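You operate a simulated robot arm through the tools that you are given. There is no shell and no other tool. Be economical: measure what you need, move in short steps, check, and stop when the job is done.

Carry out the task below with a simulated robot arm. There is one attempt and no reset: what you move stays moved.

TASK
Stack the blue paint bottle from the top of the dining table on top of the yellow paint bottle.
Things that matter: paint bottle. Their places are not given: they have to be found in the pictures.

It is judged by the outcome, as a careful person would: the job done as asked, and still so three seconds after it is handed in. It fails if anything else is knocked over, pushed out of place, dropped, spilled or broken.

THE ROBOT
A 7-joint arm with a two-finger parallel gripper, fixed in place. Base frame: the origin is at the foot of the arm, x ahead of it, y to its left, z up; the work surface is at about z = 0. Lengths are in mm, angles in degrees, forces in N, time in s.
With the tool pointing down near the work surface it reaches from about 240 to 620 mm from the base axis. Its first joint turns from -66.0 to 66.0 degrees. Payload 2.6 kg.
Tool frame: the origin (TCP) lies between the finger pads and is the grasp point; the fingertips stand 30 mm ahead of it; z points along the fingers, y is the line along which they close. The gripper opens to 94 mm. The fingers are 28 mm wide and 10 mm thick; the gripper's body (50 by 96 mm) begins 55 mm behind the TCP.
Orientation is that of the tool frame in the base frame, as [roll, pitch, yaw] about the fixed x, y, z axes, in that order (R = Rz(yaw) Ry(pitch) Rx(roll)). With the fingers straight down and closing along the base's y, the tool's x points along the base's -x, its y along +y and its z along -z.

THE INTERFACE
- The arm moves only by the tool move_arm. Its argument "targets" is a list of rows, each an object (a shift or turn left out is 0, a gripper value left out holds the last) with "linear": the shift along the tool's x, y, z in units of 400 mm (1.0 is 400 mm), a list of three; "twist": the turn about the tool's z in units of 90 degrees (1.0 is 90 degrees). In form: [{"linear": [x, y, z], "twist": twist}, ...]. A call has 1 to 10 rows; each row is the pose to reach, as a shift and turn from the pose commanded when the call began, along the tool's axes at that moment. "gripper" is the finger opening in mm, from 0 to 94, set as the call begins (left out, the last holds). A call with a number of a shift or a turn outside -1 to 1 is refused whole. A row lasts 0.2 s, in which the tool goes at most 50 mm and 8.6 degrees; a call with a longer step from one row to the next is refused whole, and so is a gripper value outside its range. A pose out of reach is approached as far as the arm can. The call stops where the force on the tool passes 40 N (or 10 N more than at its start, if that is more) or the arm is blocked; 0.2 s more then pass. The fingers move at their own pace (about 72 mm/s each) and stop on an object; they squeeze with about 29 N. The grip force told is the motor's: it shows also when the fingers shut on nothing. Time passes only in rows, and 0.2 s behind the last, so rows that repeat a pose let the fingers close. It gives the time, the measured TCP pose, the force on the tool (base axes), the opening and the grip force at its end, in the units of the frame above (readings bear some noise).
- Cameras (640 x 400 px; columns grow to the right, rows downward): "scene" is fixed at [36.7, 434, 575.3]; the picture's right is [-0.82, -0.57, 0.00], its down [-0.32, 0.46, -0.83] and it looks along [0.47, -0.68, -0.55] (base axes); focal length 322 px, centre (320, 200). "wrist" rides on the gripper at [-37, 0, -58] in the tool frame; the picture's right is [0.00, -1.00, 0.00], its down [0.97, 0.00, -0.24] and it looks along [0.24, 0.00, 0.97] (tool axes); focal length 218 px, centre (320, 200).
- capture(camera): a new picture of that camera. No time passes.
- locate(camera, pixels): for up to 12 pixels [column, row] of the newest picture of that camera ("zoom" is the newest enlarged one), the place [x, y, z] in the base frame of the surface seen there, good to about 3 mm, but the place of the scene camera against the robot may be out by one fixed shift of up to 18 mm in any direction. No time passes.
- enlarge(camera, box): a new picture of the part [left, top, right, bottom] of that camera's present view, enlarged. No time passes.
- sign_off(): hands the job in; it is judged then, once.

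Work in short steps. Measure before you move; look again where a grasp or a placing could have gone wrong, and mend it. You have 60 turns and 22 pictures in all, the two below and enlarged ones among them. Open the gripper and draw the arm clear of the work before you hand the job in, unless the task says otherwise; then end with one line.

The tools are called after "Request:" by a JSON object that holds its "name" and its "arguments". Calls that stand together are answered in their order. move_arm: Moves the arm, as the interface text tells. Its arguments: {"type":"object","properties":{"targets":{"type":"array","items":{"type":"object","properties":{"linear":{"type":"array","items":{"type":"number"}},"twist":{"type":"number"}}}},"gripper":{"type":"number"}},"required":["targets"]} The other tools are called the same way: capture (camera) takes a picture; locate (camera, pixels) gives the place of the surface under pixels of a picture; enlarge (camera, box) takes an enlarged picture of a part of a camera's view; sign_off () hands the job in.

At the start:

```text
time_s: 0.0
eef_pos: [397.4, -56.8, 339.3]
ee_rot: [-180.0, -0.1, 180.0]
wrist_force: [-0.6, -1.8, -0.3]
width: 94.0
gripper_force: 0.1
```

scene: 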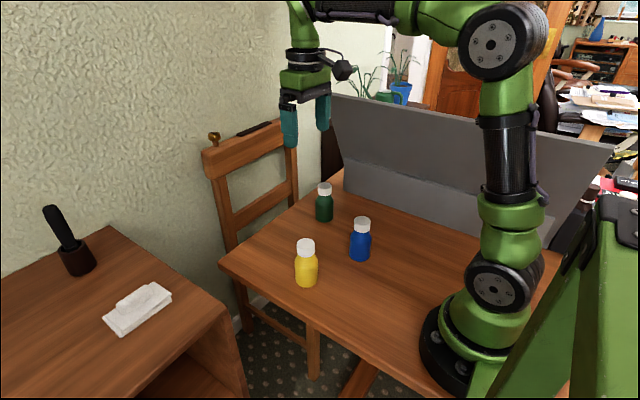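
wrist: 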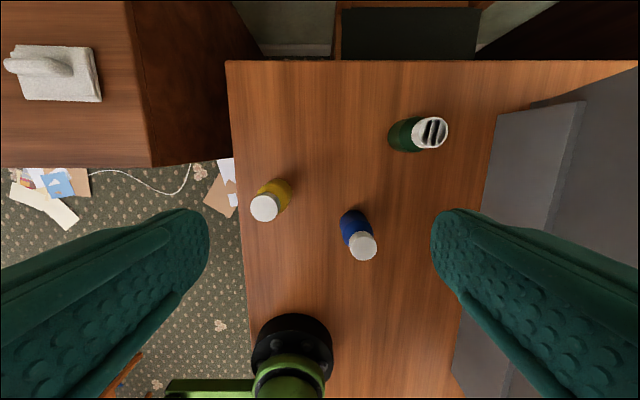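

The wrist view shows yellow cap at (264,207), blue cap at (362,246) and green at (430,133). I'll locate the caps and table points.

Request:
{"name": "locate", "arguments": {"camera": "wrist", "pixels": [[264, 207], [252, 207], [276, 209], [264, 219], [362, 246], [349, 247], [375, 245], [362, 259], [280, 190], [354, 223], [310, 240], [433, 133]]}}

Request:
{"name": "enlarge", "arguments": {"camera": "scene", "box": [270, 170, 398, 300]}}

```text
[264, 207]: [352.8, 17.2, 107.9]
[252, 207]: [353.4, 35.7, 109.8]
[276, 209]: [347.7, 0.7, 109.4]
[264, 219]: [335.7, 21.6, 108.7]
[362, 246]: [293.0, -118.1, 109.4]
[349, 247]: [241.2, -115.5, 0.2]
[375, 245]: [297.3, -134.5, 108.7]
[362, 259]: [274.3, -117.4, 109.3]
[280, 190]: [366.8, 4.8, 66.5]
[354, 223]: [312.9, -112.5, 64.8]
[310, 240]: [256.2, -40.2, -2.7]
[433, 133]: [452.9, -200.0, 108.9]
```

```text
3.08 times, centred on (334, 235) of scene
```

zoom: 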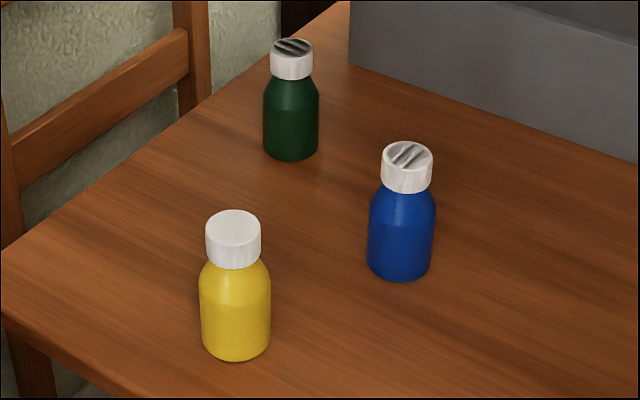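

Blue cap is about (293,-118), yellow about (352,19), tops at z≈109. I move above the blue bottle to refine.

Request:
{"name": "move_arm", "arguments": {"targets": [{"linear": [0.052, -0.03, 0.06]}, {"linear": [0.104, -0.06, 0.12]}, {"linear": [0.156, -0.09, 0.18]}, {"linear": [0.208, -0.12, 0.24]}, {"linear": [0.26, -0.153, 0.3]}, {"linear": [0.26, -0.153, 0.3]}], "gripper": 94}}

Request:
{"name": "capture", "arguments": {"camera": "wrist"}}

```text
time_s: 1.4
eef_pos: [292.6, -116.5, 218.0]
ee_rot: [179.9, 0.0, 179.9]
wrist_force: [0.3, -0.4, -0.3]
width: 94.1
gripper_force: 0.0
```

```text
18 pictures are left
```

wrist: 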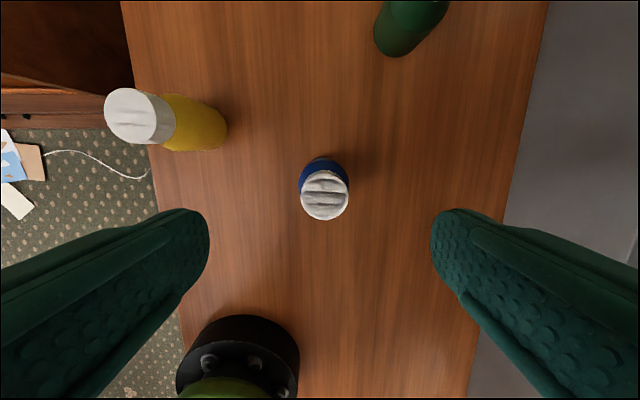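

Blue cap now spans about columns 300–348, rows 173–220; I measure its edges.

Request:
{"name": "locate", "arguments": {"camera": "wrist", "pixels": [[303, 198], [345, 198], [324, 175], [324, 190], [324, 204], [324, 163], [302, 180], [347, 180], [109, 113], [153, 118], [130, 92], [130, 133]]}}

Request:
{"name": "enlarge", "arguments": {"camera": "wrist", "box": [284, 150, 364, 230]}}

Request:
{"name": "enlarge", "arguments": {"camera": "wrist", "box": [90, 70, 240, 164]}}

```text
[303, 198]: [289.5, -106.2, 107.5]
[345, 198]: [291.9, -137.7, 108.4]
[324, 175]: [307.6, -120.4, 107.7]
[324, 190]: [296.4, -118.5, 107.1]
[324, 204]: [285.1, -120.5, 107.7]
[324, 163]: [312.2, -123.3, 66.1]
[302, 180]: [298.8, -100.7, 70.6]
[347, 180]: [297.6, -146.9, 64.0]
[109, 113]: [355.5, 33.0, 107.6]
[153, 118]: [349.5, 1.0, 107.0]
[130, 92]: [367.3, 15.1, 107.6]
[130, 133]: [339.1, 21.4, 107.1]
```

```text
5.00 times, centred on (324, 190) of wrist
```

zoom: 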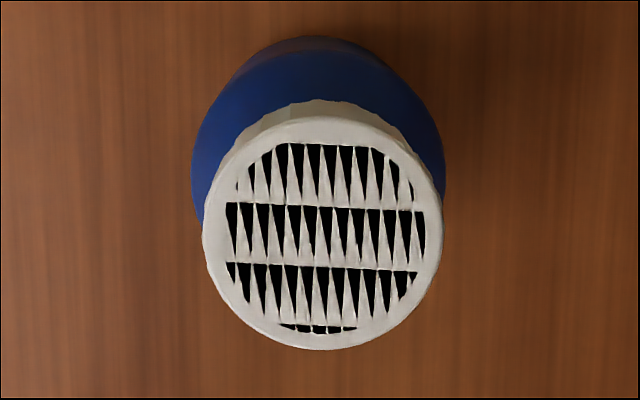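

```text
4.26 times, centred on (165, 117) of wrist
```

zoom: 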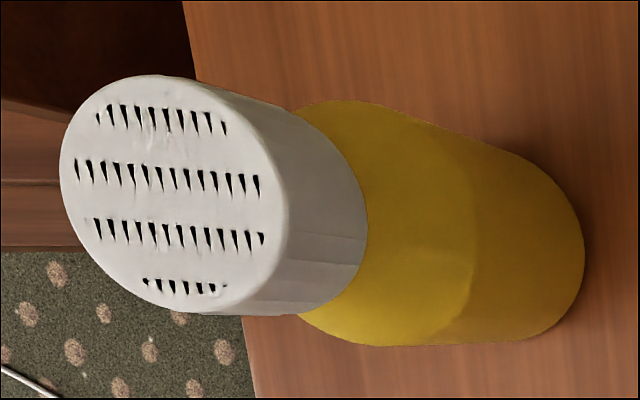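

Blue axis ≈ (291,-120), body ≈46 mm wide. I descend to z≈62 (gripper body stays above the 108 mm cap).

Request:
{"name": "move_arm", "arguments": {"targets": [{"linear": [0.004, -0.009, 0.06]}, {"linear": [0.004, -0.009, 0.14]}, {"linear": [0.004, -0.009, 0.22]}, {"linear": [0.004, -0.009, 0.29]}, {"linear": [0.004, -0.009, 0.35]}, {"linear": [0.004, -0.009, 0.388]}, {"linear": [0.004, -0.009, 0.388]}]}}

Request:
{"name": "capture", "arguments": {"camera": "wrist"}}

```text
time_s: 3.0
eef_pos: [290.4, -120.5, 65.2]
ee_rot: [179.9, 0.0, 179.9]
wrist_force: [0.1, -0.1, -0.4]
width: 94.1
gripper_force: 0.1
```

```text
15 pictures are left
```

wrist: 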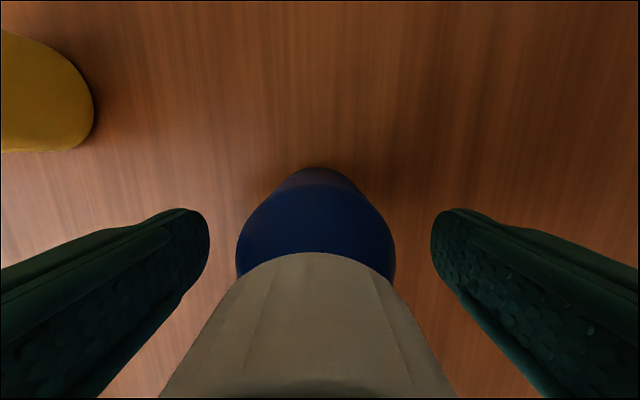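

The bottle is centred between the fingers (col ~317). Close.

Request:
{"name": "move_arm", "arguments": {"targets": [{"linear": [0, 0, 0]}, {"linear": [0, 0, 0]}, {"linear": [0, 0, 0]}, {"linear": [0, 0, 0]}, {"linear": [0, 0, 0]}], "gripper": 30}}

```text
time_s: 4.2
eef_pos: [289.5, -121.6, 65.4]
ee_rot: [-179.9, 0.0, -180.0]
wrist_force: [-0.3, -0.2, 0.3]
width: 50.2
gripper_force: 28.9
```

Gripped at width 50. Lift 140 mm.

Request:
{"name": "move_arm", "arguments": {"targets": [{"linear": [0, 0, -0.03]}, {"linear": [0, 0, -0.09]}, {"linear": [0, 0, -0.16]}, {"linear": [0, 0, -0.23]}, {"linear": [0, 0, -0.3]}, {"linear": [0, 0, -0.35]}, {"linear": [0, 0, -0.35]}]}}

Request:
{"name": "capture", "arguments": {"camera": "wrist"}}

Request:
{"name": "capture", "arguments": {"camera": "scene"}}

```text
time_s: 5.8
eef_pos: [290.7, -122.0, 205.3]
ee_rot: [-179.9, 0.0, -179.9]
wrist_force: [0.6, 1.3, -2.3]
width: 50.3
gripper_force: 29.2
```

```text
14 pictures are left
```

wrist: 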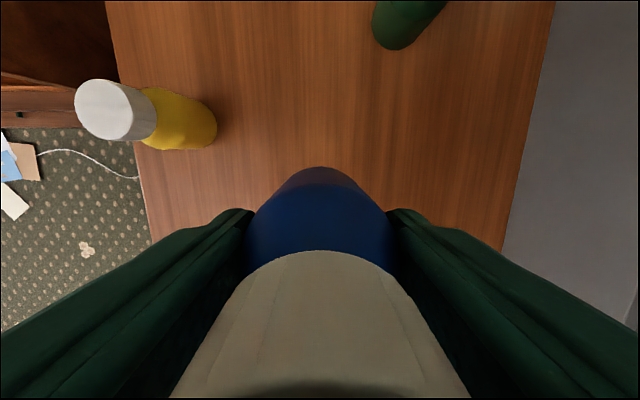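

```text
13 pictures are left
```

scene: 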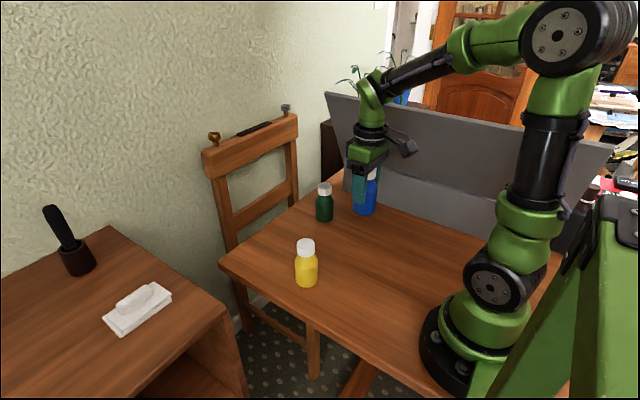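

Blue is held upright. Move to y≈20, short of the yellow bottle (x≈268), to view its cap well.

Request:
{"name": "move_arm", "arguments": {"targets": [{"linear": [0.02, 0.04, 0]}, {"linear": [0.05, 0.12, 0]}, {"linear": [0.05, 0.2, 0]}, {"linear": [0.05, 0.28, 0]}, {"linear": [0.05, 0.33, 0]}, {"linear": [0.05, 0.352, 0]}, {"linear": [0.05, 0.352, 0]}, {"linear": [0.05, 0.352, 0]}]}}

Request:
{"name": "capture", "arguments": {"camera": "wrist"}}

```text
time_s: 7.6
eef_pos: [271.0, 18.6, 204.4]
ee_rot: [179.9, 0.0, -179.9]
wrist_force: [-0.2, -0.4, -1.8]
width: 50.4
gripper_force: 28.9
```

```text
12 pictures are left
```

wrist: 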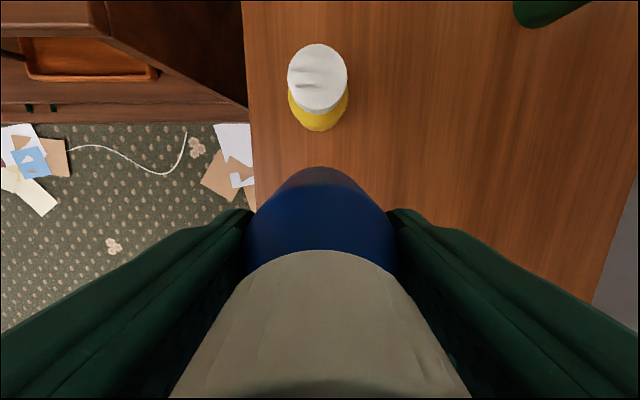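

Request:
{"name": "enlarge", "arguments": {"camera": "wrist", "box": [268, 30, 368, 140]}}

Request:
{"name": "locate", "arguments": {"camera": "wrist", "pixels": [[291, 75], [344, 77], [318, 48], [315, 103], [317, 77], [318, 185], [255, 230], [384, 230], [318, 170], [318, 200], [318, 240]]}}

```text
3.64 times, centred on (318, 85) of wrist
```

zoom: 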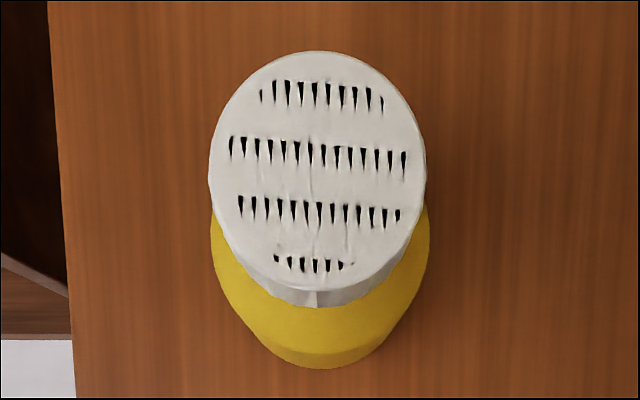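

```text
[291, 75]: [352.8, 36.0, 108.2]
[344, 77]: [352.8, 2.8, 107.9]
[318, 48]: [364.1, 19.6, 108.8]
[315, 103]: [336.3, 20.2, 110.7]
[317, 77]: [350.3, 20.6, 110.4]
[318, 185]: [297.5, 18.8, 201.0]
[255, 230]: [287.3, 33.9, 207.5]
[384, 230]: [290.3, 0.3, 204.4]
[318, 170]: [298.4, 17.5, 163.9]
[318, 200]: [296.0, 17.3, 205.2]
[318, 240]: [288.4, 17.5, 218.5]
```

Yellow cap centre ≈ (350.5,20); held blue axis ≈ TCP+1.5 mm in x. Move forward 78 mm, 1.5 mm left.

Request:
{"name": "move_arm", "arguments": {"targets": [{"linear": [-0.04, 0.004, 0]}, {"linear": [-0.1, 0.004, 0]}, {"linear": [-0.16, 0.004, 0]}, {"linear": [-0.195, 0.004, 0]}, {"linear": [-0.195, 0.004, 0]}, {"linear": [-0.195, 0.004, 0]}]}}

Request:
{"name": "enlarge", "arguments": {"camera": "scene", "box": [240, 160, 380, 300]}}

```text
time_s: 9.0
eef_pos: [349.2, 20.0, 205.0]
ee_rot: [-180.0, -0.1, 179.9]
wrist_force: [-0.8, 0.8, -1.9]
width: 50.2
gripper_force: 28.8
```

```text
2.86 times, centred on (310, 230) of scene
```

zoom: 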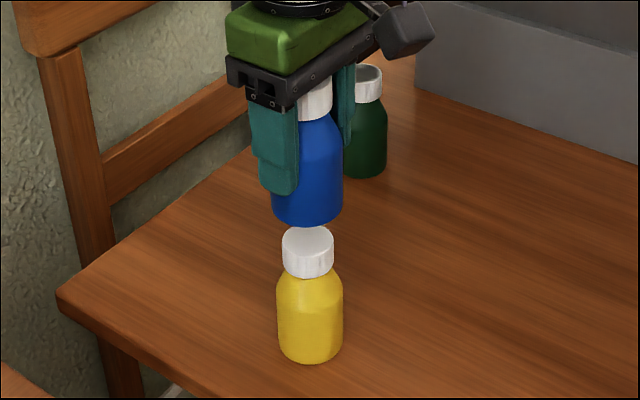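

Alignment looks good (blue bottom centre col ~307, yellow cap ~308). Descend in small steps until contact near z≈173.

Request:
{"name": "move_arm", "arguments": {"targets": [{"linear": [0, 0, 0.02]}, {"linear": [0, 0, 0.04]}, {"linear": [0, 0, 0.055]}, {"linear": [0, 0, 0.065]}, {"linear": [0, 0, 0.07]}, {"linear": [0, 0, 0.07]}]}}

Request:
{"name": "enlarge", "arguments": {"camera": "scene", "box": [260, 190, 350, 290]}}

```text
time_s: 10.4
eef_pos: [349.6, 19.8, 176.1]
ee_rot: [-179.9, -0.1, -179.9]
wrist_force: [-0.3, -0.7, -1.7]
width: 50.2
gripper_force: 29.1
```

```text
4.00 times, centred on (305, 240) of scene
```

zoom: 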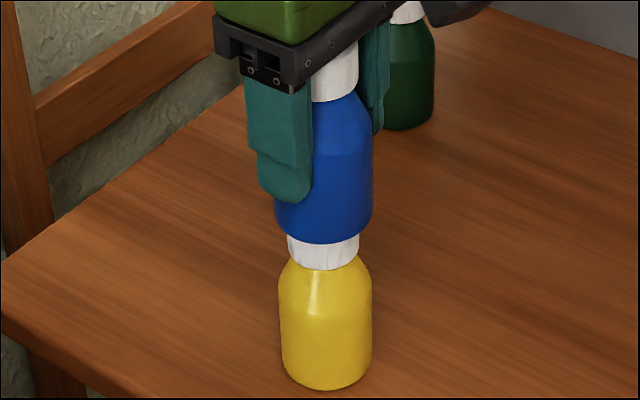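

Centred (blue 274–373, cap 287–358). Creep down ~2 mm.

Request:
{"name": "move_arm", "arguments": {"targets": [{"linear": [0, 0, 0.002]}, {"linear": [0, 0, 0.004]}, {"linear": [0, 0, 0.005]}, {"linear": [0, 0, 0.005]}]}}

```text
time_s: 11.4
eef_pos: [348.7, 21.6, 174.9]
ee_rot: [180.0, 0.1, -179.9]
wrist_force: [-3.7, -0.4, 15.9]
width: 50.4
gripper_force: 28.4
```

Contact felt (+16 N). Back off a hair to relieve force.

Request:
{"name": "move_arm", "arguments": {"targets": [{"linear": [0, 0, -0.001]}, {"linear": [0, 0, -0.002]}, {"linear": [0, 0, -0.002]}]}}

```text
time_s: 12.2
eef_pos: [348.6, 21.2, 175.7]
ee_rot: [-180.0, 0.0, 180.0]
wrist_force: [1.7, -0.1, 0.3]
width: 50.3
gripper_force: 29.0
```

Force near zero: resting lightly. Open in stages.

Request:
{"name": "move_arm", "arguments": {"targets": [{"linear": [0, 0, 0]}, {"linear": [0, 0, 0]}, {"linear": [0, 0, 0]}], "gripper": 56}}

Request:
{"name": "enlarge", "arguments": {"camera": "scene", "box": [260, 190, 350, 290]}}

```text
time_s: 13.0
eef_pos: [349.6, 21.4, 176.2]
ee_rot: [180.0, -0.1, 180.0]
wrist_force: [-0.8, 0.1, -0.6]
width: 56.1
gripper_force: 0.1
```

```text
4.00 times, centred on (305, 240) of scene
```

zoom: 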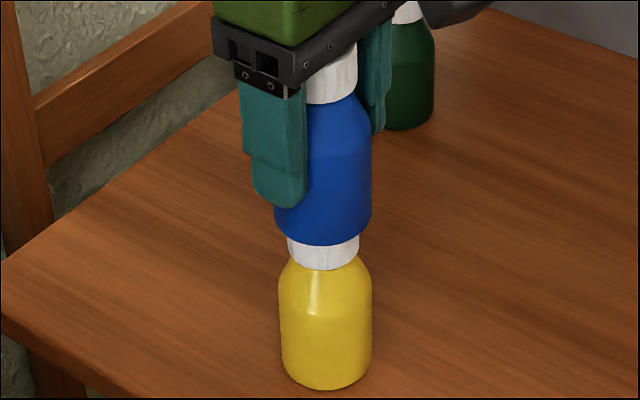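

Blue stands upright on the yellow cap. Open fully, then rise straight up.

Request:
{"name": "move_arm", "arguments": {"targets": [{"linear": [0, 0, 0]}, {"linear": [0, 0, 0]}, {"linear": [0, 0, -0.01]}, {"linear": [0, 0, -0.05]}, {"linear": [0, 0, -0.11]}, {"linear": [0, 0, -0.19]}, {"linear": [0, 0, -0.28]}, {"linear": [0, 0, -0.36]}, {"linear": [0, 0, -0.4]}, {"linear": [0, 0, -0.4]}], "gripper": 94}}

Request:
{"name": "capture", "arguments": {"camera": "scene"}}

```text
time_s: 15.2
eef_pos: [349.5, 20.2, 335.8]
ee_rot: [-179.9, 0.0, -180.0]
wrist_force: [-0.6, 0.3, 0.3]
width: 93.9
gripper_force: 0.0
```

```text
7 pictures are left
```

scene: 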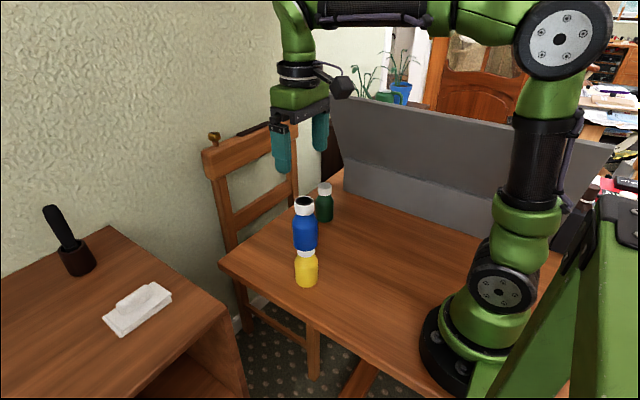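

The stack stands, the green bottle is untouched, and the arm is clear.

Request:
{"name": "sign_off", "arguments": {}}

```text
The job is handed in.
```

The blue paint bottle is stacked upright on the yellow one, the green bottle is untouched, and the gripper is open with the arm clear above the stack.
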